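You operate a simulated robot arm through the tools that you are given. There is no shell and no other tool. Be economical: measure what you need, move in short steps, check, and stop when the job is done.

The job below is to be done with a simulated two-armed robot. You get a single attempt, and the scene is never put back.

TASK
Fill the oil tank to the COLD line from the tall beaker.
Fine: tank cap off on the gearbox deck, back on at the end; beaker back where it stood. Set down upright: tall beaker.

It is judged by the outcome, as a careful person would: the job done as asked, and still so three seconds after it is handed in. It fails if anything else is knocked over, pushed out of place, dropped, spilled or broken. A push-on lid holds only when it is set on centred and level and pressed home; a screw cap is set on level and turned clockwise until tight.

THE ROBOT
Two 7-joint arms with two-finger parallel grippers on one trunk, on a base that drives. Base frame: it is fixed to the floor where the robot stands at the start and does not move with it; the origin is under the middle of the robot, x ahead of it, y to its left, z up. Readings come in m, rad, newtons and seconds.
The left shoulder is at the start at [0.071, 0.156, 1.155], the right one opposite. Places, roughly: gearbox deck [0.5, -0.4, 0.8]; oil tank [0.6, 0.2, 0.9]; tank mouth [0.7, 0.2, 1.1]. Payload 3.91 kg a hand.
The TCP of each hand is the grasp point between the finger pads, 0.03 m short of the fingertips. In the tool frame z runs along the fingers and y along their closing line. The gripper opens to 0.11 m. The fingers are 0.02 m wide and 0.01 m thick; the gripper's body (0.048 by 0.112 m) begins 0.055 m behind the TCP.
Orientation is that of the tool frame in the base frame, as [roll, pitch, yaw] about the fixed x, y, z axes, in that order (R = Rz(yaw) Ry(pitch) Rx(roll)). With the fingers straight down and closing along the base's y, the tool's x points along the base's -x, its y along +y and its z along -z.

THE INTERFACE
- The arms move only by the tool servo_tool. It takes "left_deltas", "right_deltas" or both (then of equal length, played together; a hand with none holds still); each is a list of rows, each a list of 6 numbers: the shift along the tool's x, y, z in mm, then the turn, a rotation vector about the tool's x, y, z in rad. In form: [[x, y, z, rx, ry, rz], ...]. A call has 1 to 20 rows; each row shifts and turns the commanded pose from where the row before left it, along the tool's axes as they then stand. "left_claw" and "right_claw" are, for a hand that has rows, the opening, from 0 (shut) to 1 (fully open), set as the call begins (left out, the last holds). Each row takes 0.2 s and may step no farther than 0.05 m and 0.15 rad from the row before; otherwise, or with a gripper value out of range, the whole call is refused. A pose out of reach is approached as far as the arm can. The call stops where the force on the tool passes 40 N (or 10 N more than at its start, if that is more) or the arm is blocked; 0.2 s more then pass. The fingers move at their own pace (about 0.108 m/s each) and stop on an object; they squeeze with about 22 N. The grip force told is the motor's: it shows also when the fingers shut on nothing. Time passes only in rows, and 0.2 s behind the last, so rows that do not move let the fingers close. It gives the time, the measured TCP pose, the force on the tool (base axes), the opening and the grip force at its end, in the units of the frame above (readings bear some noise), with the torque about the TCP (base axes, N m) and any sound that the robot's microphone picked up, and new pictures: "show" is both (left out), scene, wrist or none (wrist: the cameras of the hands that moved).
- Cameras (640 x 400 px; columns grow to the right, rows downward): "scene" is now at [0.1554, 0.0032, 1.4186]; the picture's right is [-0.01, -1.00, 0.00], its down [-0.37, 0.00, -0.93] and it looks along [0.93, -0.01, -0.37] (base axes); focal length 214 px, centre (320, 200). "left" rides on the left gripper at [0.072, -0.017, -0.103] in its tool frame; the picture's right is [0.23, 0.97, 0.00], its down [-0.76, 0.18, -0.62] and it looks along [-0.61, 0.14, 0.78] (tool axes); focal length 222 px, centre (320, 200). "right" rides on the right gripper at [0.072, 0.017, -0.103] in its tool frame; the picture's right is [-0.23, 0.97, 0.00], its down [-0.76, -0.18, -0.62] and it looks along [-0.61, -0.14, 0.78] (tool axes); focal length 222 px, centre (320, 200).
- raise_lower(by): slides the trunk up (or, below 0, down) by that many m; the arms and the scene camera ride with it, the base frame stays. It gives what a move gives, with no picture.
- steer(legs): drives the robot by 1 to 6 legs, each [ahead, left, turn to the left] in m, m and rad, along the robot's own axes; the way and the turn of a leg run together, so that a leg with both is an arc; at most 1.5 m and 3.142 rad a leg. The arms and the cameras ride along, it lands a little off, and it stops where it bumps. It gives what a move gives, and a new picture of the scene camera.
- turn_head(pan, tilt): turns the head with the scene camera to pan (to the left, within 1.501 rad either way) and tilt (down, from -0.506 to 1.204), counted from straight ahead of the robot. It gives what a move gives, and a new picture of the scene camera.
- measure_at(camera, pixels): for up to 12 pixels [column, row] of the newest picture of that camera ("zoom" is the newest enlarged one), the place [x, y, z] in the base frame of the surface seen there, good to about 0.002 m, but the place of the scene camera against the robot may be out by one fixed shift of up to 0.025 m in any direction. It takes no simulated time.
- enlarge(camera, box): a new picture of the part [left, top, right, bottom] of that camera's present view, enlarged. It takes no simulated time.
- job_done(): hands the job in; it is judged then, once.

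Work in short steps. Measure before you move; look again where a grasp or a placing could have gone wrong, and mend it. You have 80 turns and 260 pictures in all, those below and enlarged ones among them. Open the grippers and draw the arms clear of the work before you hand the job in, unless the task says otherwise; then end with one line.

The tools are called after ">>>" as name(argument=value, ...) on one line, values as JSON. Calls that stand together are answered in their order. servo_tool: Moves the arms, as the interface text tells. Its arguments: {"type":"object","properties":{"left_deltas":{"type":"array"},"left_claw":{"type":"number"},"right_deltas":{"type":"array"},"right_claw":{"type":"number"},"show":{"type":"string","enum":["both","scene","wrist","none"]}},"required":[]} The other tools are called the same way: raise_lower (by) slides the trunk up or down; steer (legs) drives the base; turn_head (pan, tilt) turns the head that bears the scene camera; measure_at (camera, pixels) gives the place of the surface under pixels of a picture; enlarge (camera, box) takes an enlarged picture of a part of a camera's view; job_done () hands the job in.

At the start:

```text
t: 0.0
left_ee_pos: [0.535, 0.353, 1.374]
left_tool_rot: [-3.141, -0.001, -3.141]
left_ft_force: [0.7, 0.4, 0.3]
left_ft_torque: [0.0, 0.03, 0.01]
left_finger_gap: 0.1099
left_grasp_force: 0.0
right_ee_pos: [0.7593, -0.2095, 1.439]
right_tool_rot: [-3.141, 0.0, -3.14]
right_ft_force: [0.4, 0.3, 0.6]
right_ft_torque: [0.03, 0.0, 0.0]
right_finger_gap: 0.1101
right_grasp_force: 0.1
trunk travel left (down, up): [-0.6, 0.34]
robot x, y, heading: [-0.0023, 0.002, -0.002]
head pan, tilt: [-0.007, 0.375]
```

scene: 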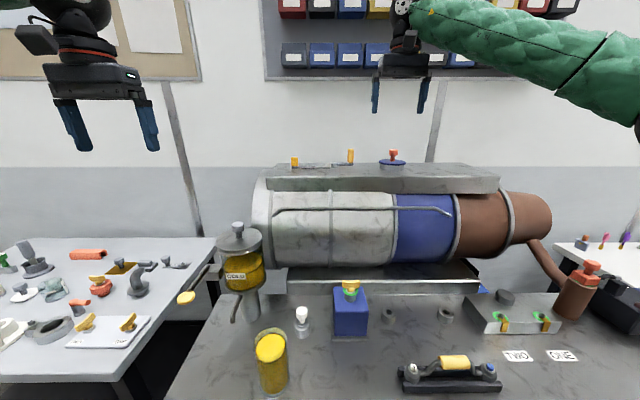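
right: 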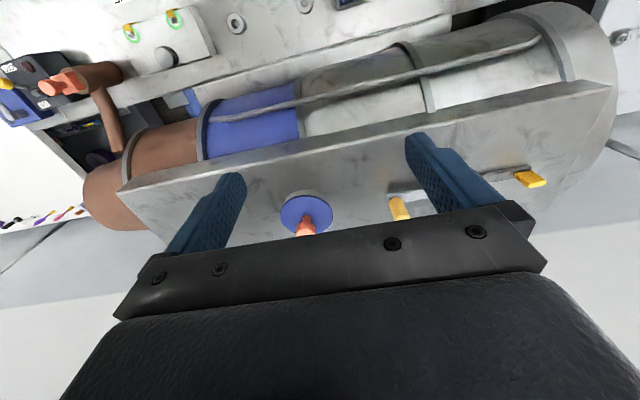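
left: 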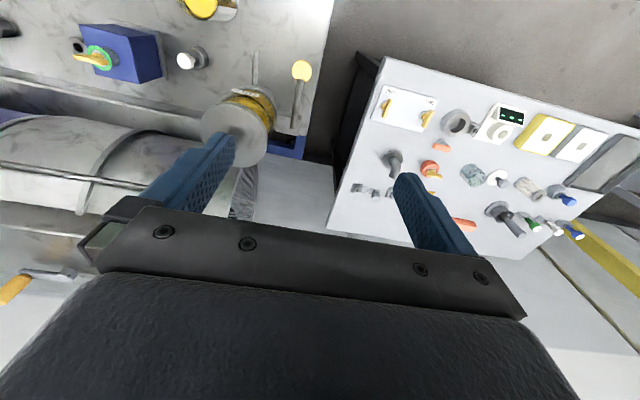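

I'll look closely at the oil tank (around 240,265) and the beaker (270,360) first.

>>> enlarge(camera="scene", box=[170, 200, 330, 300])

>>> enlarge(camera="scene", box=[200, 300, 360, 400])

>>> measure_at(camera="scene", pixels=[[238, 224], [240, 242], [225, 240], [258, 238], [243, 276], [270, 348], [272, 380], [258, 345], [285, 348], [303, 315], [350, 310], [400, 340]])

```text
4.00 times, centred on (250, 250) of scene
```

zoom: 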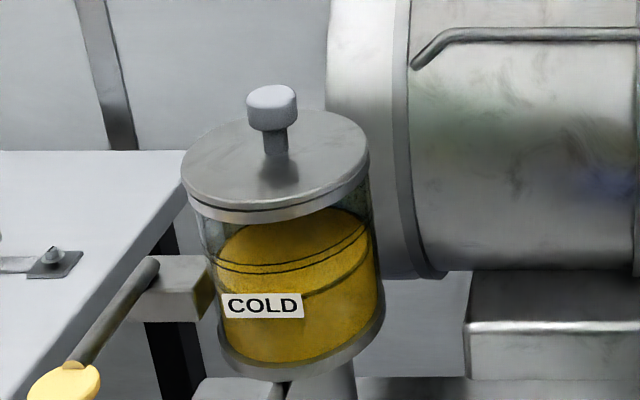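

```text
4.00 times, centred on (280, 350) of scene
```

zoom: 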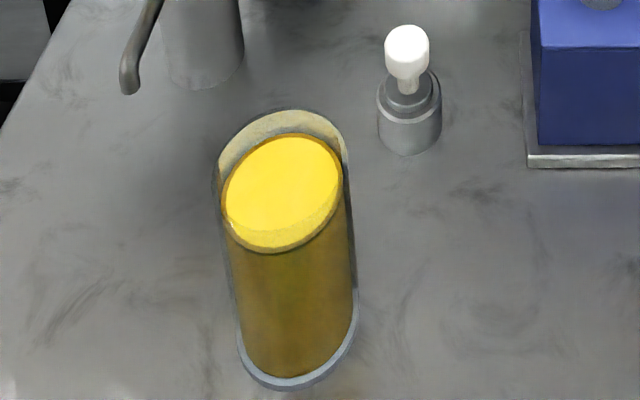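

```text
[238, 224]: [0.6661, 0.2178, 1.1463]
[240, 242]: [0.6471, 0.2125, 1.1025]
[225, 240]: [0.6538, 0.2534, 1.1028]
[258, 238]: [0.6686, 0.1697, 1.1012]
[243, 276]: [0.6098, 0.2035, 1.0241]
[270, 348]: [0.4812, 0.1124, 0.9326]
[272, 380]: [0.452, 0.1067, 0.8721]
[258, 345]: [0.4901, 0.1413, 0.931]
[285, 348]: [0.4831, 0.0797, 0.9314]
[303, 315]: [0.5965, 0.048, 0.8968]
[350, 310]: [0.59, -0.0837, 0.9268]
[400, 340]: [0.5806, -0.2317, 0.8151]
```

The tank lid with a knob is at about (238,228), with lines near the COLD label. I zoom further to read the lines and level, and the yellow-ended lever and drain spout below.

>>> enlarge(camera="scene", box=[210, 215, 274, 255])

>>> enlarge(camera="scene", box=[210, 250, 274, 290])

>>> enlarge(camera="scene", box=[160, 240, 320, 340])

```text
10.00 times, centred on (242, 235) of scene
```

zoom: 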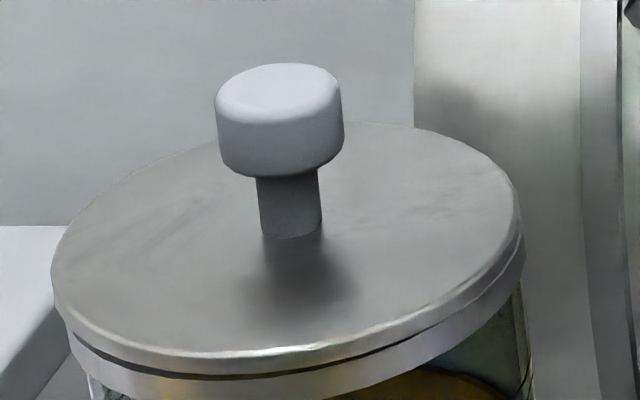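

```text
10.00 times, centred on (242, 270) of scene
```

zoom: 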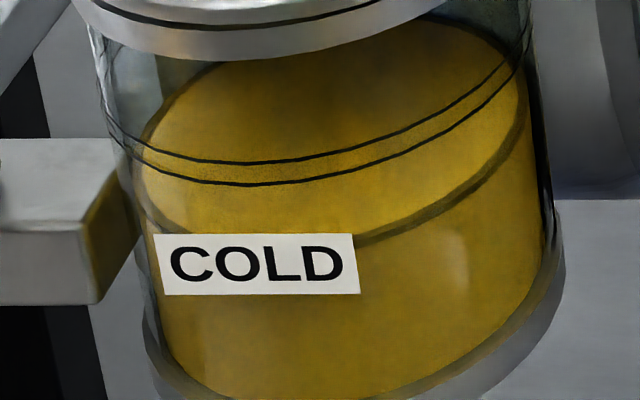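

```text
4.00 times, centred on (240, 290) of scene
```

zoom: 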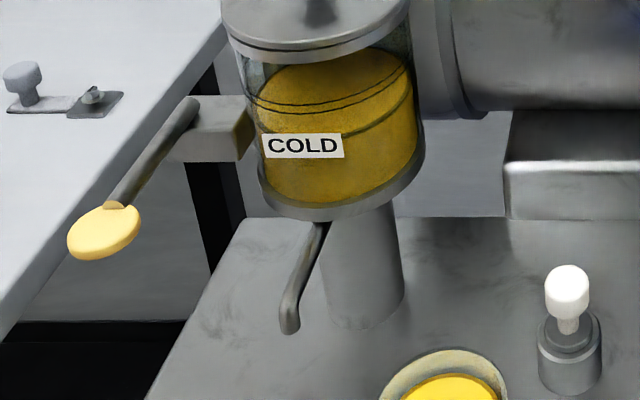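

The oil edge sits just above the label and the COLD double line is above that. I measure line, level, tank extents and deck.

>>> measure_at(camera="zoom", pixels=[[330, 103], [330, 111], [350, 132], [310, 175], [330, 210], [310, 50], [310, 60], [260, 60], [415, 60], [290, 320], [520, 300], [567, 275]])

>>> turn_head(pan=0.2, tilt=0.75)

```text
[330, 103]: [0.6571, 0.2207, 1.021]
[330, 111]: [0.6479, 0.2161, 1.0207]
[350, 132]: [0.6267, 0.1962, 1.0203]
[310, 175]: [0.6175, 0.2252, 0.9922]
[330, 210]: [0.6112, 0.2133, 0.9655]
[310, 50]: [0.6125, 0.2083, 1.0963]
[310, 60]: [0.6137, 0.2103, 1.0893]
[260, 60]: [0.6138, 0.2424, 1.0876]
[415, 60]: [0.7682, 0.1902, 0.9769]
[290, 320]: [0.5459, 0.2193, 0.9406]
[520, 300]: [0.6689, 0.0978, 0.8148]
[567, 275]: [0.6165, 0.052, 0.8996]
```

```text
t: 0.8
left_ee_pos: [0.5348, 0.3526, 1.3738]
left_tool_rot: [3.139, 0.0, -3.141]
left_ft_force: [-0.4, -0.9, 0.0]
left_ft_torque: [0.0, 0.04, 0.0]
left_finger_gap: 0.1099
left_grasp_force: 0.0
right_ee_pos: [0.7587, -0.2095, 1.4385]
right_tool_rot: [-3.14, 0.0, -3.141]
right_ft_force: [-0.9, 0.4, -0.3]
right_ft_torque: [0.01, 0.0, 0.01]
right_finger_gap: 0.1101
right_grasp_force: 0.0
trunk travel left (down, up): [-0.6, 0.34]
robot x, y, heading: [-0.0005, 0.007, -0.0]
head pan, tilt: [0.201, 0.75]
```

scene: 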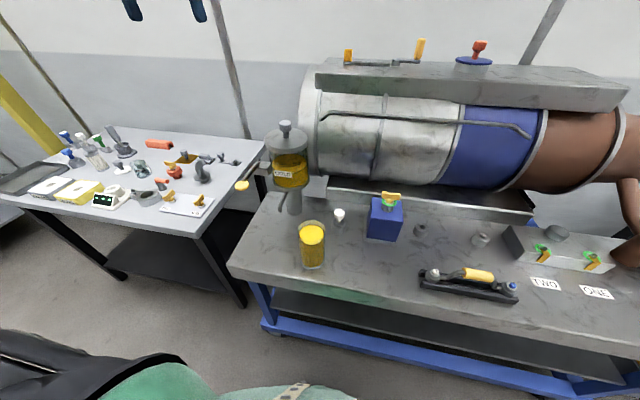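

I check the fixed scene shift by measuring the same things with the left wrist camera (tank lid at ~(235,130), beaker at ~(205,8)), and the gearbox outline in the scene.

>>> enlarge(camera="left", box=[140, 0, 340, 200])

>>> measure_at(camera="left", pixels=[[200, 8], [187, 62], [205, 125], [225, 115], [255, 105], [268, 130], [246, 160], [300, 70], [128, 58], [30, 20]])

>>> measure_at(camera="scene", pixels=[[338, 215], [386, 215], [286, 127], [312, 228], [240, 186], [303, 110], [312, 150], [335, 80], [340, 130], [250, 260], [300, 290], [270, 200]])

```text
2.00 times, centred on (240, 100) of left
```

zoom: 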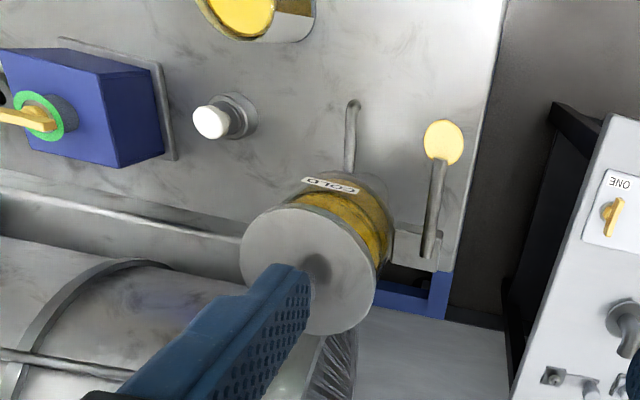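

```text
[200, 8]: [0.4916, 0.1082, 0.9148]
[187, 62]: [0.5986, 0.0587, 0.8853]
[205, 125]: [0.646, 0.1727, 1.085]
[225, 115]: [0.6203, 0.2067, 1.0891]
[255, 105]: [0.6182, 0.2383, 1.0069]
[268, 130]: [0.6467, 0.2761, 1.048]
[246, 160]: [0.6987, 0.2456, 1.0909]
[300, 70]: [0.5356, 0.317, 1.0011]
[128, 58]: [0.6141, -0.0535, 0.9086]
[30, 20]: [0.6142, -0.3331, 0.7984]
```

```text
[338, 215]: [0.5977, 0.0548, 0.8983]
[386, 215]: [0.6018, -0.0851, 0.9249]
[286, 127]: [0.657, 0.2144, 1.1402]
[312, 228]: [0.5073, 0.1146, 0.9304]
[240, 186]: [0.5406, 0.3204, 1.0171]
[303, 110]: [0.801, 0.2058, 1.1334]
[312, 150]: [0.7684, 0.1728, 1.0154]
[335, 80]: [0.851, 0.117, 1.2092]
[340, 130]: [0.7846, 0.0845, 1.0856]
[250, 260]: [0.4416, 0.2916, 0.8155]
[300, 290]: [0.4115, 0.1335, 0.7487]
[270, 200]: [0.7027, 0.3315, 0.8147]
```

Wrist camera shows the scene readings are ~0.014 m high in z; x,y nearly fine. I move the left hand above the lid's knob at about (0.66,0.214), TCP at z 1.25.

>>> servo_tool(left_deltas=[[-25, -28, 24, 0, 0, 0], [-25, -28, 25, 0, 0, 0], [-25, -28, 25, 0, 0, 0], [-25, -28, 25, 0, 0, 0], [-25, -28, 25, 0, 0, 0], [0, 0, 0, 0, 0, 0]], left_claw=1)

```text
t: 2.2
left_ee_pos: [0.6571, 0.2151, 1.251]
left_tool_rot: [-3.139, 0.001, 3.141]
left_ft_force: [0.5, -0.2, -0.5]
left_ft_torque: [-0.02, -0.02, -0.02]
left_finger_gap: 0.1101
left_grasp_force: 0.1
right_ee_pos: [0.758, -0.2089, 1.4401]
right_tool_rot: [-3.141, 0.0, -3.141]
right_ft_force: [0.4, 0.7, 0.5]
right_ft_torque: [0.02, -0.04, 0.02]
right_finger_gap: 0.1101
right_grasp_force: 0.0
trunk travel left (down, up): [-0.6, 0.34]
robot x, y, heading: [0.0005, 0.0008, 0.004]
head pan, tilt: [0.201, 0.75]
```

scene: 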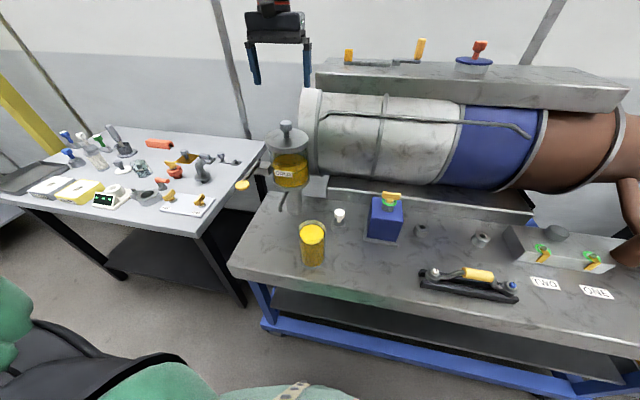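
left: 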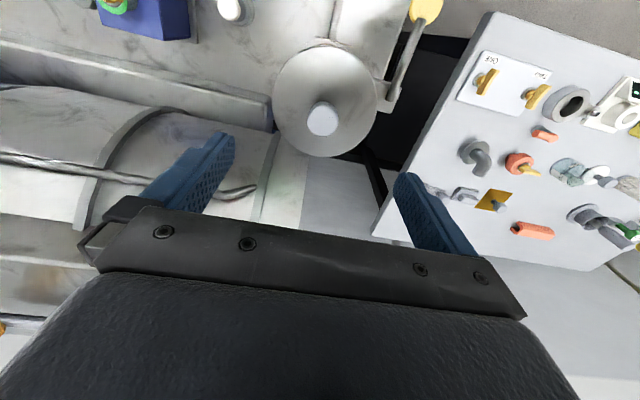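

The knob is at (322,119) in the left view; I measure it and the lid's rim points.

>>> measure_at(camera="left", pixels=[[322, 112], [307, 119], [337, 119], [322, 105], [322, 133], [277, 105], [374, 105], [300, 140], [322, 150], [320, 55]])

>>> enlarge(camera="left", box=[260, 40, 400, 170])

```text
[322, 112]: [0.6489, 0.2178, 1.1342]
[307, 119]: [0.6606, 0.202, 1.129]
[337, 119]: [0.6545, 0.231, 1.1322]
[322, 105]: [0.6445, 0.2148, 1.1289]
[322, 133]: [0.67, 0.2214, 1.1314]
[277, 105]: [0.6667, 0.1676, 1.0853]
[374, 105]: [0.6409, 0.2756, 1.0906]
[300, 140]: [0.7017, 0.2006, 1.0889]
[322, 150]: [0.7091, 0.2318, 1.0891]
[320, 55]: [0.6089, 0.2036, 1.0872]
```

```text
3.08 times, centred on (330, 105) of left
```

zoom: 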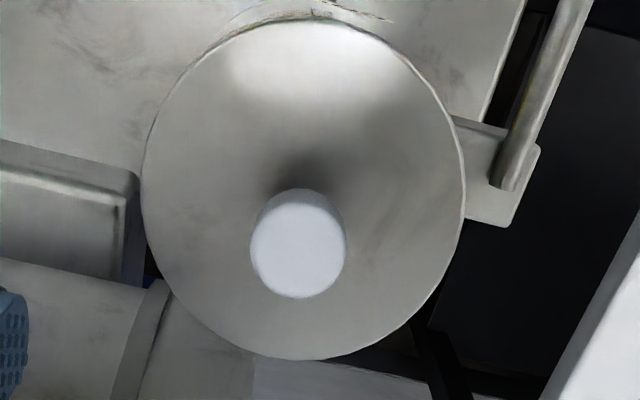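

Knob centre ≈(0.658,0.217), top z 1.132, lid top z 1.089. I descend so the TCP is at z 1.126 and close.

>>> servo_tool(left_deltas=[[0, 1, 30, 0, 0, 0], [-1, 1, 30, 0, 0, 0], [0, 0, 30, 0, 0, 0], [0, 0, 20, 0, 0, 0], [0, 0, 15, 0, 0, 0], [0, 0, 0, 0, 0, 0]], show="wrist")

>>> servo_tool(left_deltas=[[0, 0, 0, 0, 0, 0], [0, 0, 0, 0, 0, 0], [0, 0, 0, 0, 0, 0], [0, 0, 0, 0, 0, 0]], left_claw=0, show="wrist")

```text
t: 3.6
left_ee_pos: [0.661, 0.2131, 1.1247]
left_tool_rot: [3.141, 0.001, -3.14]
left_ft_force: [0.0, 0.0, 0.3]
left_ft_torque: [0.05, 0.03, 0.03]
left_finger_gap: 0.1101
left_grasp_force: 0.0
right_ee_pos: [0.7591, -0.2099, 1.4387]
right_tool_rot: [3.139, 0.001, -3.142]
right_ft_force: [-0.6, 1.0, -0.5]
right_ft_torque: [0.01, 0.01, 0.0]
right_finger_gap: 0.1102
right_grasp_force: 0.1
trunk travel left (down, up): [-0.6, 0.34]
robot x, y, heading: [0.0002, 0.0007, -0.003]
head pan, tilt: [0.201, 0.75]
```

left: 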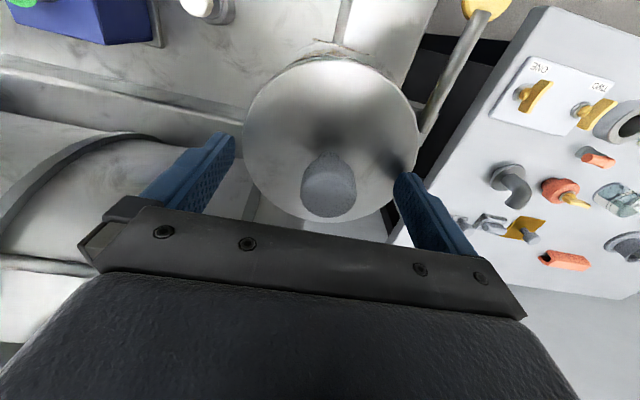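

```text
t: 4.7
left_ee_pos: [0.6599, 0.2182, 1.1251]
left_tool_rot: [-3.138, -0.002, -3.14]
left_ft_force: [0.7, 32.2, 15.6]
left_ft_torque: [0.67, -0.07, 0.04]
left_finger_gap: 0.0319
left_grasp_force: 21.6
right_ee_pos: [0.7595, -0.2056, 1.4398]
right_tool_rot: [-3.141, 0.001, -3.14]
right_ft_force: [0.4, -0.9, -0.1]
right_ft_torque: [0.02, 0.0, -0.01]
right_finger_gap: 0.1101
right_grasp_force: 0.1
trunk travel left (down, up): [-0.6, 0.34]
robot x, y, heading: [-0.0043, -0.0017, -0.002]
head pan, tilt: [0.201, 0.75]
```

left: 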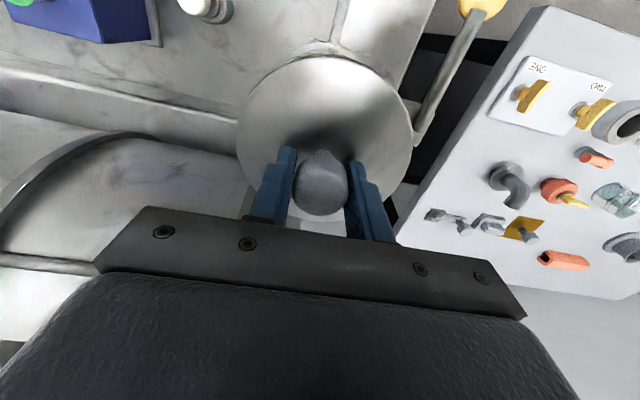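

The knob (0.032 m wide) is held, but 32 N in +y shows the hand is a few mm off-centre; I shift +y to relieve it.

>>> servo_tool(left_deltas=[[0, 3, 0, 0, 0, 0], [0, 0, 0, 0, 0, 0]], show="none")

```text
t: 5.2
left_ee_pos: [0.6592, 0.2189, 1.1249]
left_tool_rot: [-3.14, -0.001, -3.141]
left_ft_force: [1.8, 22.2, 11.8]
left_ft_torque: [0.4, -0.02, -0.09]
left_finger_gap: 0.0316
left_grasp_force: 22.1
right_ee_pos: [0.7582, -0.208, 1.4398]
right_tool_rot: [-3.139, 0.001, 3.141]
right_ft_force: [0.1, 1.3, -1.0]
right_ft_torque: [0.0, 0.0, -0.01]
right_finger_gap: 0.11
right_grasp_force: 0.0
trunk travel left (down, up): [-0.6, 0.34]
robot x, y, heading: [-0.0004, 0.0014, 0.002]
head pan, tilt: [0.201, 0.75]
```

Still 22 N; I shift another 5 mm in y and see.

>>> servo_tool(left_deltas=[[0, 3, 0, 0, 0, 0], [0, 3, 0, 0, 0, 0], [0, 0, 0, 0, 0, 0]], show="wrist")

```text
t: 6.0
left_ee_pos: [0.6606, 0.2196, 1.1253]
left_tool_rot: [3.141, 0.0, 3.14]
left_ft_force: [1.8, -17.5, 11.7]
left_ft_torque: [-0.3, -0.03, -0.01]
left_finger_gap: 0.0312
left_grasp_force: 21.9
right_ee_pos: [0.7597, -0.2134, 1.4383]
right_tool_rot: [3.14, 0.001, 3.139]
right_ft_force: [0.2, -0.5, 0.7]
right_ft_torque: [-0.01, -0.02, 0.01]
right_finger_gap: 0.1099
right_grasp_force: 0.1
trunk travel left (down, up): [-0.6, 0.34]
robot x, y, heading: [0.0031, -0.0011, -0.003]
head pan, tilt: [0.201, 0.75]
```

left: 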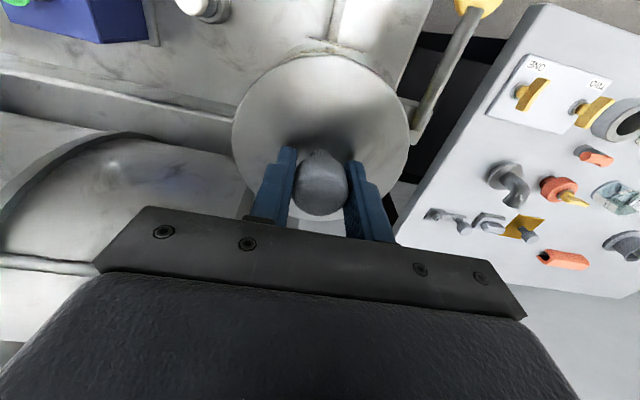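

Overshot slightly; back 2.5 mm in y, then a gentle lift of a few mm to see whether the lid is push-on or threaded.

>>> servo_tool(left_deltas=[[0, -2.5, 0, 0, 0, 0], [0, 0, -2, 0, 0, 0], [0, 0, -2, 0, 0, 0], [0, 0, -2, 0, 0, 0], [0, 0, 0, 0, 0, 0]], show="wrist")

```text
t: 7.2
left_ee_pos: [0.6596, 0.2227, 1.1305]
left_tool_rot: [-3.14, -0.001, -3.141]
left_ft_force: [0.7, -0.4, -1.5]
left_ft_torque: [0.0, 0.0, 0.02]
left_finger_gap: 0.0312
left_grasp_force: 22.5
right_ee_pos: [0.7598, -0.2105, 1.439]
right_tool_rot: [3.141, 0.001, -3.14]
right_ft_force: [0.0, 0.2, -0.8]
right_ft_torque: [0.03, -0.02, 0.02]
right_finger_gap: 0.1099
right_grasp_force: 0.1
trunk travel left (down, up): [-0.6, 0.34]
robot x, y, heading: [0.0003, -0.001, 0.001]
head pan, tilt: [0.201, 0.75]
```

left: 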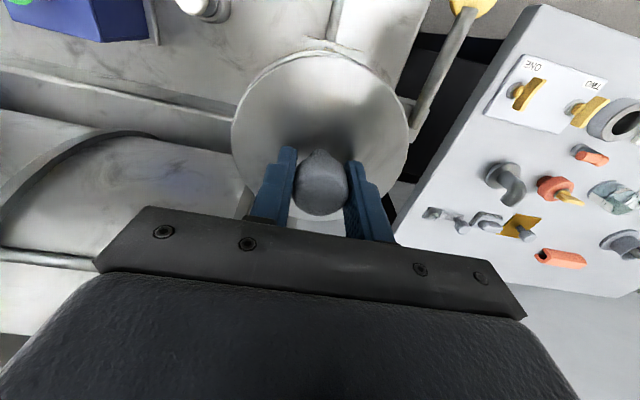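

It rose with no resistance; I lift 80 mm and check that the lid came.

>>> servo_tool(left_deltas=[[0, 0, -20, 0, 0, 0], [0, 0, -20, 0, 0, 0], [0, 0, -20, 0, 0, 0], [0, 0, -20, 0, 0, 0], [0, 0, -20, 0, 0, 0], [0, 0, 0, 0, 0, 0]])

>>> enlarge(camera="scene", box=[230, 50, 390, 220])

```text
t: 8.7
left_ee_pos: [0.6613, 0.2226, 1.2312]
left_tool_rot: [3.14, 0.001, -3.141]
left_ft_force: [-0.2, 0.7, -0.1]
left_ft_torque: [0.03, 0.01, -0.02]
left_finger_gap: 0.0313
left_grasp_force: 22.2
right_ee_pos: [0.76, -0.2086, 1.4383]
right_tool_rot: [-3.141, 0.001, 3.141]
right_ft_force: [0.4, 0.0, 0.5]
right_ft_torque: [0.02, -0.01, -0.02]
right_finger_gap: 0.1101
right_grasp_force: 0.1
trunk travel left (down, up): [-0.6, 0.34]
robot x, y, heading: [0.0019, 0.003, -0.003]
head pan, tilt: [0.201, 0.75]
```

scene: 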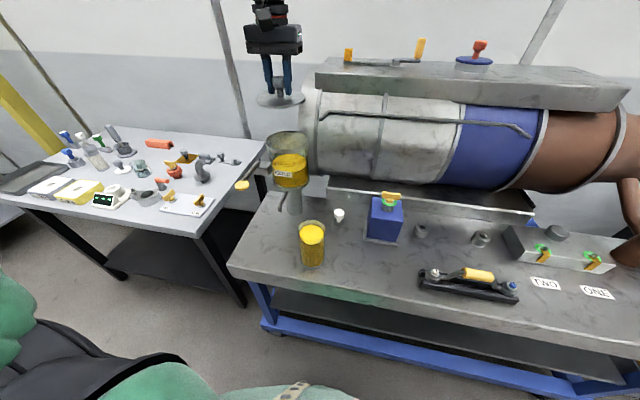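
left: 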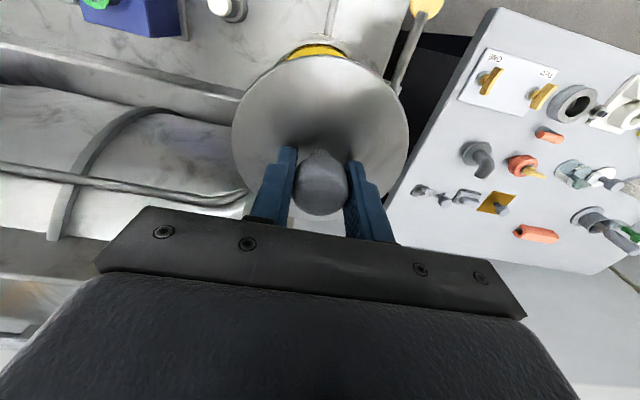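

```text
2.35 times, centred on (310, 135) of scene
```

zoom: 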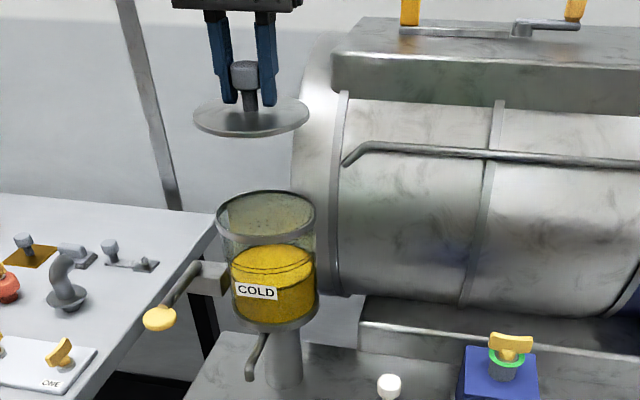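

The lid is a flat disc and came off cleanly. I measure the deck for a free spot: candidates around (335,250) and (265,240).

>>> measure_at(camera="scene", pixels=[[345, 262], [365, 262], [385, 262], [366, 240], [400, 243], [422, 270], [350, 290], [335, 283], [262, 245], [245, 245], [330, 240], [420, 290]])

>>> enlarge(camera="scene", box=[230, 180, 430, 310])

```text
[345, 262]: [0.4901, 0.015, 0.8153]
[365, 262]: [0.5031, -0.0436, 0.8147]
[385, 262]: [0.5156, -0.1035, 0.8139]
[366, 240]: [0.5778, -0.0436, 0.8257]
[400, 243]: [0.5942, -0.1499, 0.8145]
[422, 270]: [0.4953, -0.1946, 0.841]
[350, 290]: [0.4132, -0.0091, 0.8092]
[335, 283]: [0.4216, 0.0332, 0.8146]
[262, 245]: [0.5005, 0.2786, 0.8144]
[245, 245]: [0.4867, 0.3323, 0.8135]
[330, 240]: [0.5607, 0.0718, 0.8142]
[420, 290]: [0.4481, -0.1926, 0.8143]
```

```text
3.08 times, centred on (330, 245) of scene
```

zoom: 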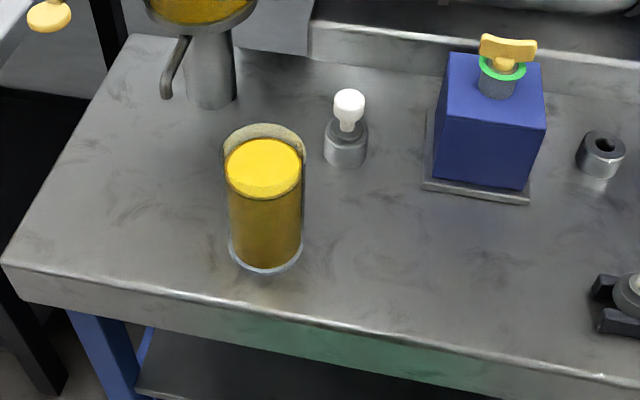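

Free spot for the lid: (0.50,-0.06), well clear of beaker and blue box. I carry it there at height, then lower to TCP z≈0.87.

>>> servo_tool(left_deltas=[[20, -35, 0, 0, 0, 0], [20, -35, 0, 0, 0, 0], [20, -35, 0, 0, 0, 0], [20, -35, 0, 0, 0, 0], [20, -35, 0, 0, 0, 0], [20, -35, 0, 0, 0, 0], [20, -35, 0, 0, 0, 0], [20, -37, 0, 0, 0, 0], [0, 0, 40, 0, 0, 0], [0, 0, 40, 0, 0, 0], [0, 0, 40, 0, 0, 0], [0, 0, 40, 0, 0, 0], [0, 0, 40, 0, 0, 0], [0, 0, 40, 0, 0, 0], [0, 0, 40, 0, 0, 0], [0, 0, 40, 0, 0, 0], [0, 0, 20, 0, 0, 0], [0, 0, 20, 0, 0, 0], [0, 0, 0, 0, 0, 0]])

```text
t: 11.9
left_ee_pos: [0.54, 0.0434, 0.9626]
left_tool_rot: [-3.136, 0.007, 3.139]
left_ft_force: [2.3, -4.8, 13.0]
left_ft_torque: [0.41, 0.46, 0.04]
left_finger_gap: 0.0331
left_grasp_force: 22.2
left hand out of reach, approached as far as the arm can: row 7, 8, 13, 14, 15, 16
right_ee_pos: [0.7595, -0.2107, 1.4381]
right_tool_rot: [3.141, 0.0, -3.141]
right_ft_force: [-0.6, 0.7, 0.1]
right_ft_torque: [0.01, -0.03, 0.02]
right_finger_gap: 0.11
right_grasp_force: 0.0
trunk travel left (down, up): [-0.6, 0.34]
robot x, y, heading: [-0.0011, -0.0031, 0.004]
head pan, tilt: [0.201, 0.75]
stopped in row 16 (left hand): the force on the tool passed its limit at 70 N (the readings are from after the stop); the commanded pose is now the measured one
```

scene: 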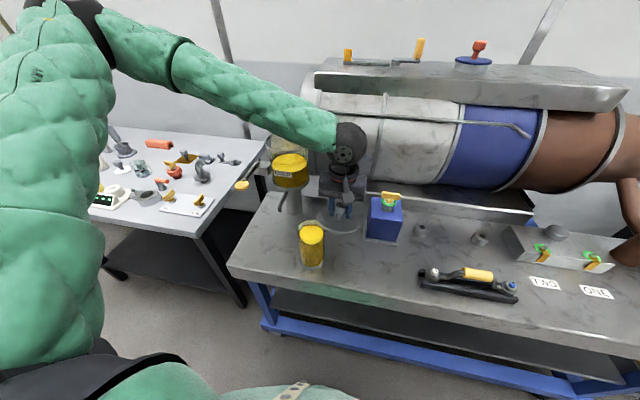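
left: 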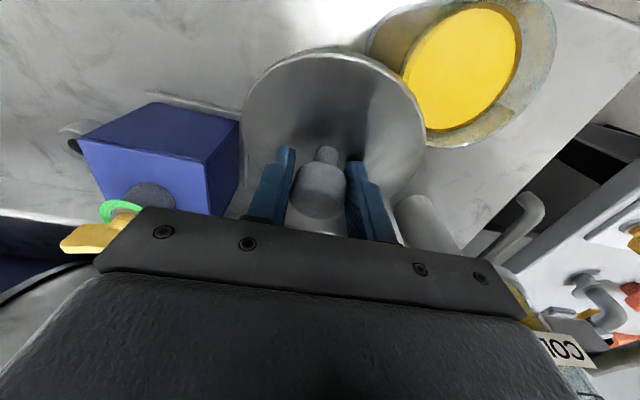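

The arm fell short of the target (reach) and the lid touched something near the beaker/white knob. I raise straight up right away and inspect.

>>> servo_tool(left_deltas=[[0, 0, -10, 0, 0, 0], [0, 0, -30, 0, 0, 0], [0, 0, -40, 0, 0, 0], [0, 0, -40, 0, 0, 0], [0, 0, -40, 0, 0, 0], [0, 0, -40, 0, 0, 0], [0, 0, 0, 0, 0, 0]])

>>> enlarge(camera="scene", box=[230, 100, 430, 310])

```text
t: 13.5
left_ee_pos: [0.54, 0.0441, 1.16]
left_tool_rot: [-3.135, 0.005, 3.141]
left_ft_force: [0.1, -0.2, -0.8]
left_ft_torque: [0.01, 0.01, 0.02]
left_finger_gap: 0.033
left_grasp_force: 21.9
right_ee_pos: [0.7625, -0.2101, 1.437]
right_tool_rot: [-3.141, -0.001, 3.14]
right_ft_force: [-0.1, 0.5, 0.3]
right_ft_torque: [-0.02, 0.01, -0.02]
right_finger_gap: 0.1102
right_grasp_force: 0.1
trunk travel left (down, up): [-0.6, 0.34]
robot x, y, heading: [-0.0031, -0.0011, 0.002]
head pan, tilt: [0.201, 0.75]
```

scene: 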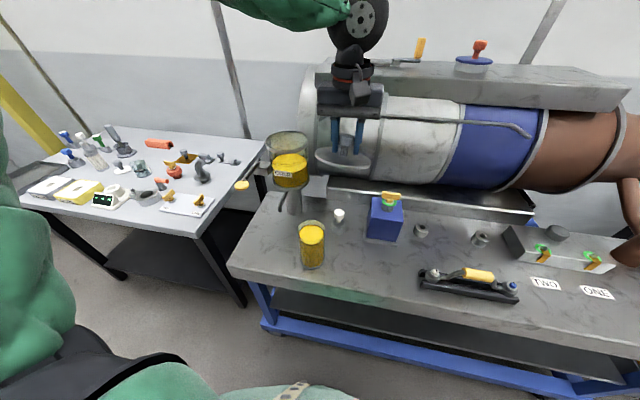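
left: 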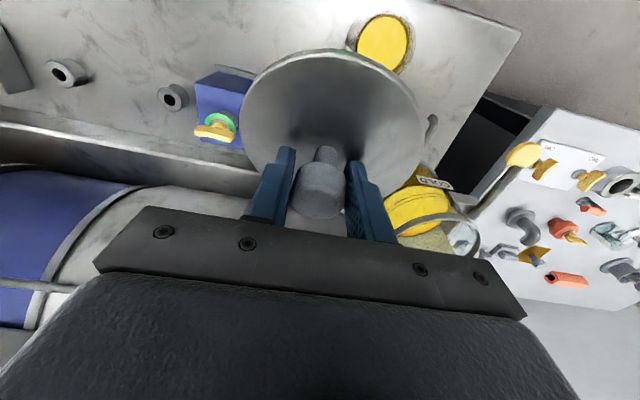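

```text
1.90 times, centred on (330, 205) of scene
```

zoom: 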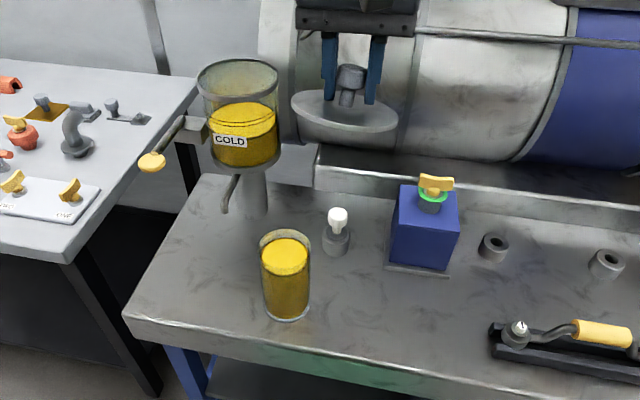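

Nothing was disturbed. The left arm is cramped there, so I back the base off 0.15 m and right 0.15 m, so lid spot, beaker and tank all lie in comfortable reach.

>>> steer(legs=[[-0.15, -0.15, 0]])

```text
t: 15.2
left_ee_pos: [0.3866, -0.104, 1.1614]
left_tool_rot: [-3.136, 0.007, -3.139]
left_ft_force: [-1.2, -0.8, -1.1]
left_ft_torque: [0.01, -0.01, -0.02]
left_finger_gap: 0.0321
left_grasp_force: 22.5
right_ee_pos: [0.6087, -0.3566, 1.4379]
right_tool_rot: [-3.141, 0.001, -3.139]
right_ft_force: [-0.6, 0.2, 0.3]
right_ft_torque: [0.02, -0.01, 0.03]
right_finger_gap: 0.1099
right_grasp_force: 0.1
trunk travel left (down, up): [-0.6, 0.34]
robot x, y, heading: [-0.1477, -0.1491, 0.004]
head pan, tilt: [0.201, 0.75]
```

scene: 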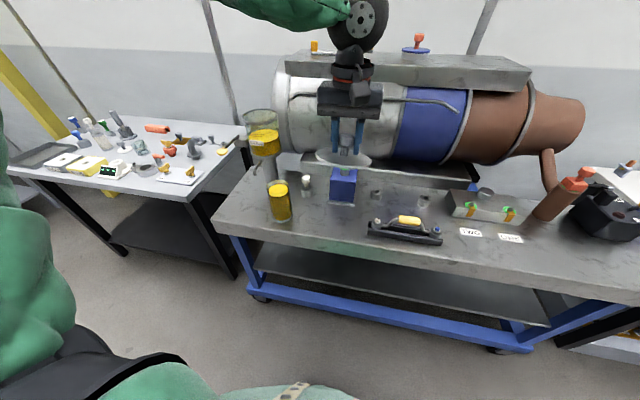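

Base moved. I move the lid over (0.50,-0.04) at height first, then lower partway.

>>> servo_tool(left_deltas=[[-28, 16, 0, 0, 0, 0], [-28, 16, 0, 0, 0, 0], [-28, 16, 0, 0, 0, 0], [-29, 16, 0, 0, 0, 0], [0, 0, 35, 0, 0, 0], [0, 0, 35, 0, 0, 0], [0, 0, 35, 0, 0, 0], [0, 0, 35, 0, 0, 0], [0, 0, 0, 0, 0, 0]])

```text
t: 17.1
left_ee_pos: [0.4979, -0.0397, 1.0216]
left_tool_rot: [-3.135, 0.008, -3.138]
left_ft_force: [-0.9, -0.2, -0.1]
left_ft_torque: [-0.02, 0.0, 0.0]
left_finger_gap: 0.0319
left_grasp_force: 21.7
right_ee_pos: [0.6075, -0.3559, 1.4386]
right_tool_rot: [3.14, 0.0, -3.138]
right_ft_force: [-0.6, 0.4, 0.7]
right_ft_torque: [0.01, -0.01, -0.03]
right_finger_gap: 0.1102
right_grasp_force: 0.0
trunk travel left (down, up): [-0.6, 0.34]
robot x, y, heading: [-0.1538, -0.1472, 0.005]
head pan, tilt: [0.201, 0.75]
```

scene: 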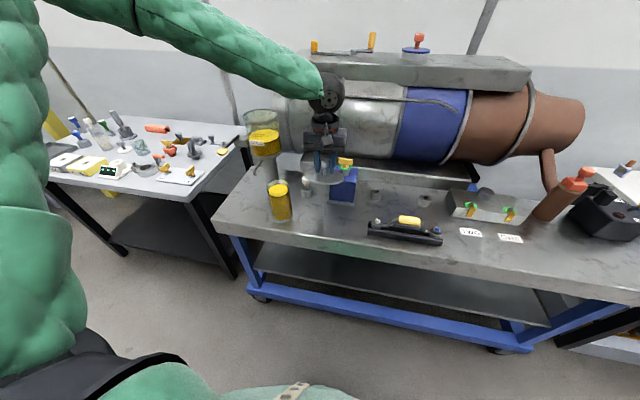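
left: 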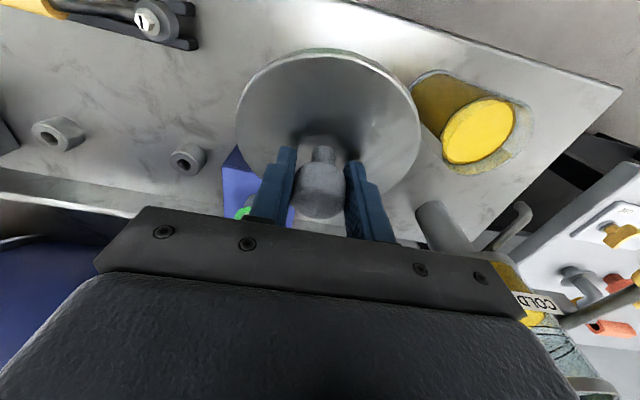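

Clear of everything. Lower to z≈0.865 with a 10 mm shift back from the blue box, then fine steps.

>>> servo_tool(left_deltas=[[5, 0, 30, 0, 0, 0], [5, 0, 30, 0, 0, 0], [0, 0, 30, 0, 0, 0], [0, 0, 30, 0, 0, 0], [0, 0, 30, 0, 0, 0], [0, 0, 7, 0, 0, 0], [0, 0, 0, 0, 0, 0]])

>>> enlarge(camera="scene", box=[250, 100, 410, 240])

```text
t: 18.8
left_ee_pos: [0.4912, -0.0387, 0.867]
left_tool_rot: [-3.135, 0.007, -3.141]
left_ft_force: [0.5, -0.5, -0.8]
left_ft_torque: [0.0, -0.01, -0.02]
left_finger_gap: 0.0313
left_grasp_force: 22.0
left hand out of reach, approached as far as the arm can: row 6
right_ee_pos: [0.6085, -0.3561, 1.4384]
right_tool_rot: [3.141, -0.002, -3.138]
right_ft_force: [0.3, -0.7, 0.1]
right_ft_torque: [-0.04, 0.02, 0.01]
right_finger_gap: 0.11
right_grasp_force: 0.0
trunk travel left (down, up): [-0.6, 0.34]
robot x, y, heading: [-0.1548, -0.15, 0.002]
head pan, tilt: [0.201, 0.75]
```

scene: 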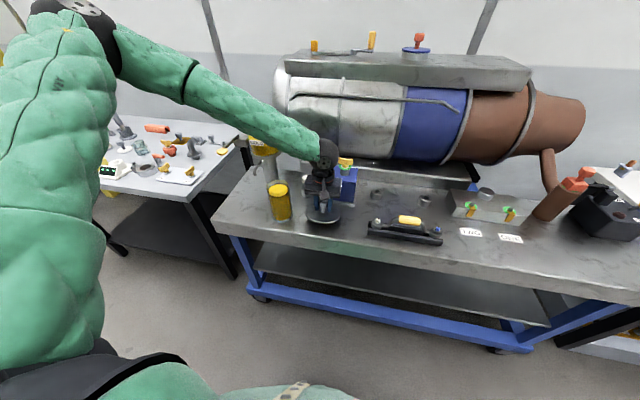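
left: 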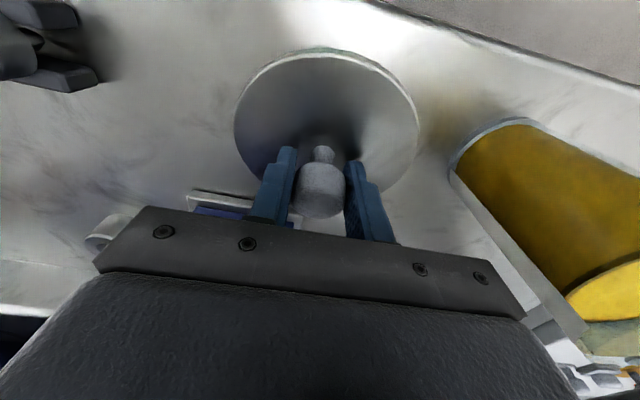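

```text
2.86 times, centred on (330, 170) of scene
```

zoom: 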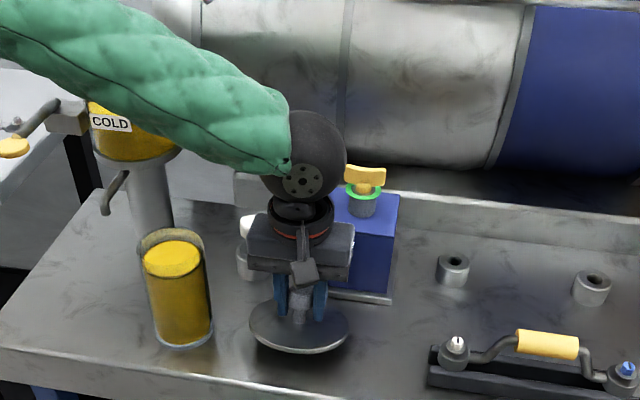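

Arm's at a reach edge, so I use the trunk to lower the last bit: 18 mm first.

>>> raise_lower(by=-0.018)

>>> enlarge(camera="left", box=[200, 20, 460, 240])

```text
t: 19.4
left_ee_pos: [0.4892, -0.0385, 0.8484]
left_tool_rot: [-3.133, 0.009, -3.141]
left_ft_force: [-4.7, -2.4, 14.4]
left_ft_torque: [-0.09, -0.45, -0.15]
left_finger_gap: 0.0309
left_grasp_force: 22.1
right_ee_pos: [0.6066, -0.3576, 1.4211]
right_tool_rot: [-3.142, 0.0, -3.138]
right_ft_force: [0.4, 0.8, -0.3]
right_ft_torque: [-0.03, 0.03, 0.0]
right_finger_gap: 0.11
right_grasp_force: 0.1
trunk travel left (down, up): [-0.582, 0.358]
robot x, y, heading: [-0.1547, -0.1464, 0.0]
head pan, tilt: [0.201, 0.75]
```

```text
1.82 times, centred on (330, 130) of left
```

zoom: 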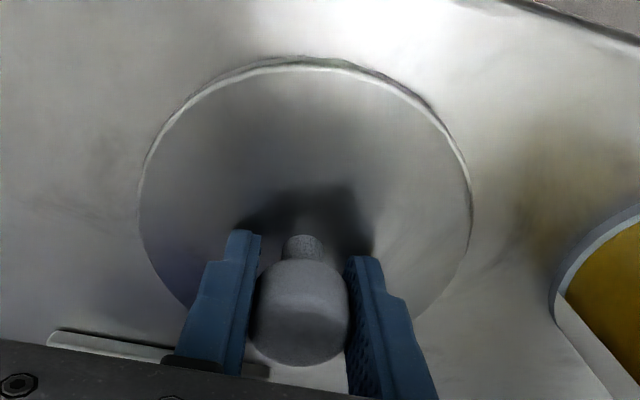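

Contact force 14 N, the lid rests on the deck. I release it.

>>> servo_tool(left_deltas=[[0, 0, 0, 0, 0, 0], [0, 0, 0, 0, 0, 0], [0, 0, -30, 0, 0, 0], [0, 0, -30, 0, 0, 0], [0, 0, -30, 0, 0, 0], [0, 0, -30, 0, 0, 0], [0, 0, -30, 0, 0, 0], [0, 0, -30, 0, 0, 0], [0, 0, -20, 0, 0, 0], [0, 0, 0, 0, 0, 0]], left_claw=0.7)

>>> measure_at(camera="left", pixels=[[320, 100]])

```text
t: 21.6
left_ee_pos: [0.4881, -0.0363, 1.0499]
left_tool_rot: [-3.133, 0.007, -3.138]
left_ft_force: [0.1, -0.2, -0.2]
left_ft_torque: [0.02, 0.02, -0.01]
left_finger_gap: 0.0767
left_grasp_force: 0.0
right_ee_pos: [0.609, -0.3566, 1.4194]
right_tool_rot: [3.141, -0.002, -3.137]
right_ft_force: [-0.1, -0.2, 0.2]
right_ft_torque: [0.02, 0.02, 0.01]
right_finger_gap: 0.1102
right_grasp_force: 0.2
trunk travel left (down, up): [-0.582, 0.358]
robot x, y, heading: [-0.1543, -0.1482, 0.005]
head pan, tilt: [0.201, 0.75]
```

scene: 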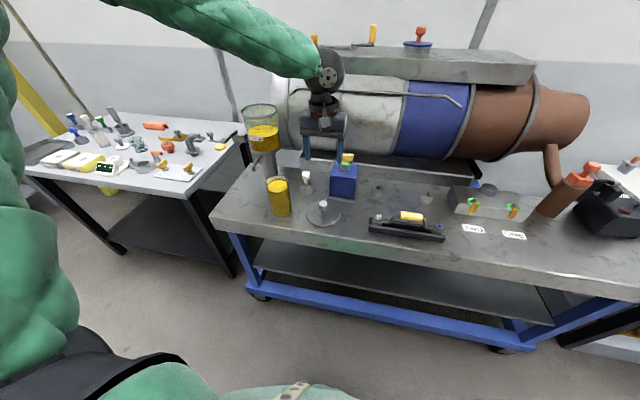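
left: 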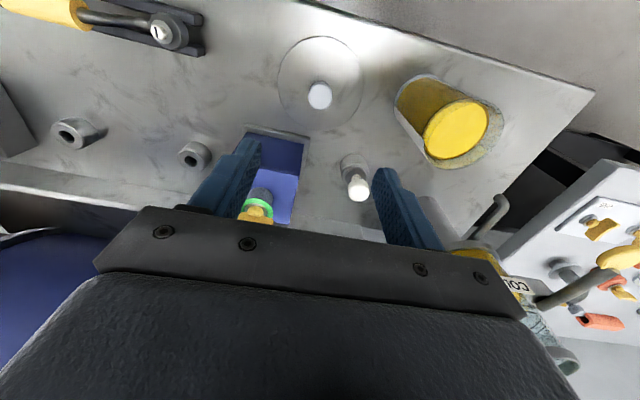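

```text
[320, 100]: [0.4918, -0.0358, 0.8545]
```

Lid rests flat with knob at (0.49,-0.036). Now I measure the beaker in the left view (rim around (460,125), base around (420,95)).

>>> enlarge(camera="left", box=[370, 50, 530, 180])

>>> enlarge(camera="scene", box=[240, 160, 320, 230])

```text
3.08 times, centred on (450, 115) of left
```

zoom: 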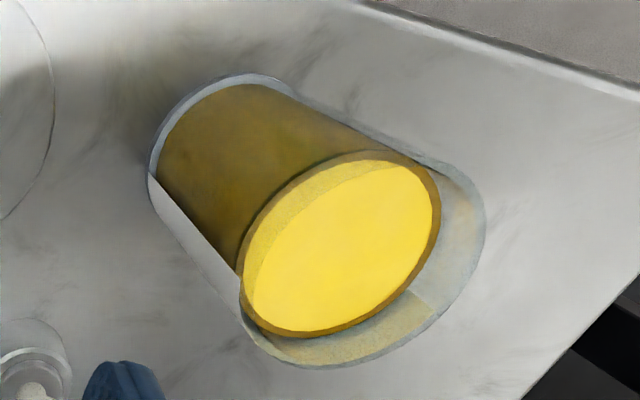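

```text
5.71 times, centred on (280, 195) of scene
```

zoom: 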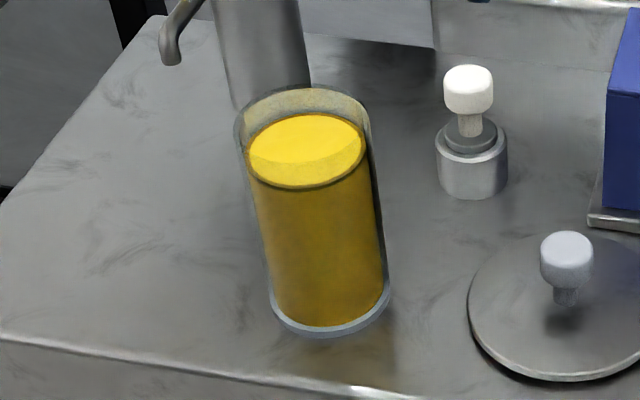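

I measure oil surface points on the beaker via both cameras.

>>> measure_at(camera="left", pixels=[[457, 128], [427, 145], [485, 113], [446, 155], [466, 104], [452, 165], [501, 113], [410, 90], [415, 110], [440, 80]])

>>> measure_at(camera="zoom", pixels=[[305, 150], [248, 150], [364, 150], [310, 116], [305, 187], [325, 333], [240, 130], [371, 130], [300, 92], [320, 250]])

```text
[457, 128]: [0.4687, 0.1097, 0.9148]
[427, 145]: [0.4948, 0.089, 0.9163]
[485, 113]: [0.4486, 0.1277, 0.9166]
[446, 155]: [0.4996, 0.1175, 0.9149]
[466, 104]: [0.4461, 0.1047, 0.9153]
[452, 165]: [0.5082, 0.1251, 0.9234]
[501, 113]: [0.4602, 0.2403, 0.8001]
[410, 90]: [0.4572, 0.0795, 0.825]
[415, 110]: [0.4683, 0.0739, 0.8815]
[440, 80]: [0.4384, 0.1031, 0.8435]
```

```text
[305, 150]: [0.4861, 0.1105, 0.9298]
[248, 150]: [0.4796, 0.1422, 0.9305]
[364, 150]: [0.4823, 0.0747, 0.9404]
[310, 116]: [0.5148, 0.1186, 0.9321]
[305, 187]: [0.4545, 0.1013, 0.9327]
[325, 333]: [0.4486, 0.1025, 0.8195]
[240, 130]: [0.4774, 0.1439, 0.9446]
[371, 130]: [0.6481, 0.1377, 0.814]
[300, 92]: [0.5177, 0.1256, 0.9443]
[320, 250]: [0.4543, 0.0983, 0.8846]
```

Beaker: centre ≈(0.472,0.110), oil radius 0.031, oil z 0.915, rim ≈0.93, deck 0.80. I'll grip it from the front with level fingers (tool z along +x): first move over to (0.40,0.11,1.15) and pitch the hand level.

>>> servo_tool(left_deltas=[[18, 29, -20, 0, 0, 0], [18, 29, -20, 0, 0, 0], [18, 29, -20, 0, 0, 0], [18, 29, -20, 0, 0, 0], [18, 29, -20, 0, 0, 0], [0, 0, 0, 0, -0.1428, 0], [0, 0, 0, 0, -0.1428, 0], [0, 0, 0, 0, -0.1428, 0], [0, 0, 0, 0, -0.1428, 0], [0, 0, 0, 0, -0.1428, 0], [0, 0, 0, 0, -0.1428, 0], [0, 0, 0, 0, -0.1428, 0], [0, 0, 0, 0, -0.1428, 0], [0, 0, 0, 0, -0.1428, 0], [0, 0, 0, 0, -0.1428, 0], [0, 0, 0, 0, -0.1428, 0], [0, 0, 0, 0, 0, 0]], left_claw=1)

```text
t: 25.2
left_ee_pos: [0.4996, 0.1147, 1.1798]
left_tool_rot: [-0.791, 1.559, -0.787]
left_ft_force: [0.2, 0.2, 0.1]
left_ft_torque: [0.0, -0.01, -0.01]
left_finger_gap: 0.1101
left_grasp_force: 0.0
left hand out of reach, approached as far as the arm can: row 10, 11, 12, 13, 14, 15, 16
right_ee_pos: [0.6073, -0.3564, 1.4199]
right_tool_rot: [3.141, 0.0, -3.137]
right_ft_force: [-0.8, -0.2, 0.1]
right_ft_torque: [0.01, 0.02, 0.01]
right_finger_gap: 0.1101
right_grasp_force: 0.1
trunk travel left (down, up): [-0.582, 0.358]
robot x, y, heading: [-0.151, -0.1492, 0.003]
head pan, tilt: [0.201, 0.75]
```

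scene: 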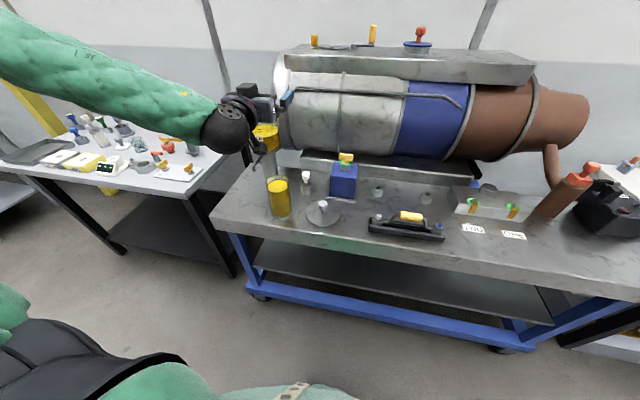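
left: 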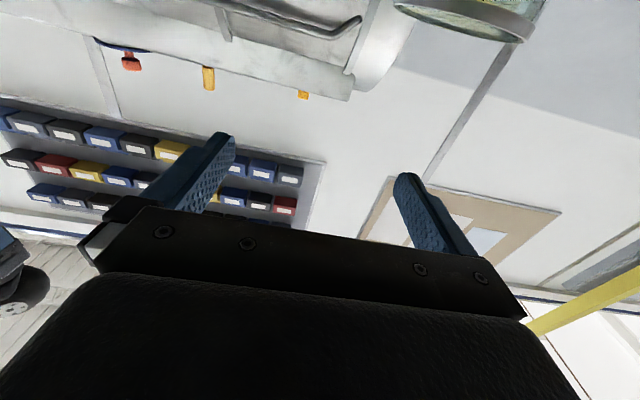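

Hand is level now (tool z along +x), but the level hand can't come nearer than x≈0.65 from the robot, so I back the base 0.2 m more.

>>> steer(legs=[[-0.2, 0, 0]])

>>> servo_tool(left_deltas=[[0, 0, 0, 0, 0, 0], [20, 0, 0, 0, 0, 0]], show="none")

```text
t: 26.8
left_ee_pos: [0.3005, 0.1145, 1.1803]
left_tool_rot: [-0.843, 1.56, -0.837]
left_ft_force: [-0.8, 0.3, 1.3]
left_ft_torque: [-0.02, 0.0, -0.02]
left_finger_gap: 0.1101
left_grasp_force: 0.0
right_ee_pos: [0.4089, -0.3562, 1.4204]
right_tool_rot: [-3.141, -0.001, -3.139]
right_ft_force: [-0.4, -0.5, -0.4]
right_ft_torque: [-0.03, 0.02, 0.03]
right_finger_gap: 0.1099
right_grasp_force: 0.0
trunk travel left (down, up): [-0.582, 0.358]
robot x, y, heading: [-0.3476, -0.1491, 0.002]
head pan, tilt: [0.201, 0.75]
```

scene: 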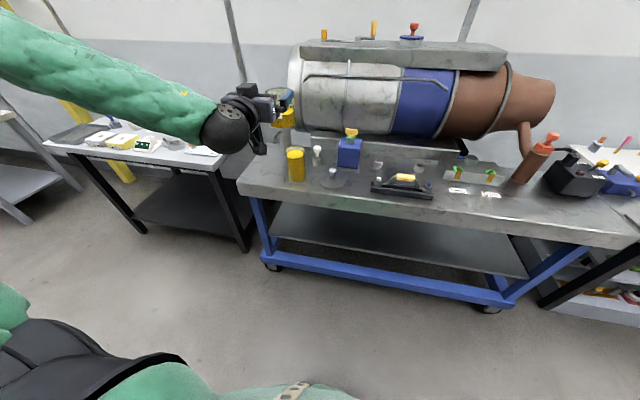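

```text
t: 27.4
left_ee_pos: [0.3035, 0.1161, 1.1575]
left_tool_rot: [-1.056, 1.56, -1.05]
left_ft_force: [-0.4, 0.3, 0.3]
left_ft_torque: [0.03, -0.01, 0.01]
left_finger_gap: 0.11
left_grasp_force: 0.1
right_ee_pos: [0.4106, -0.3534, 1.4219]
right_tool_rot: [-3.14, -0.001, -3.136]
right_ft_force: [-0.5, -0.4, 0.7]
right_ft_torque: [-0.01, 0.02, -0.02]
right_finger_gap: 0.1102
right_grasp_force: 0.0
trunk travel left (down, up): [-0.582, 0.358]
robot x, y, heading: [-0.349, -0.1499, 0.002]
head pan, tilt: [0.201, 0.75]
```

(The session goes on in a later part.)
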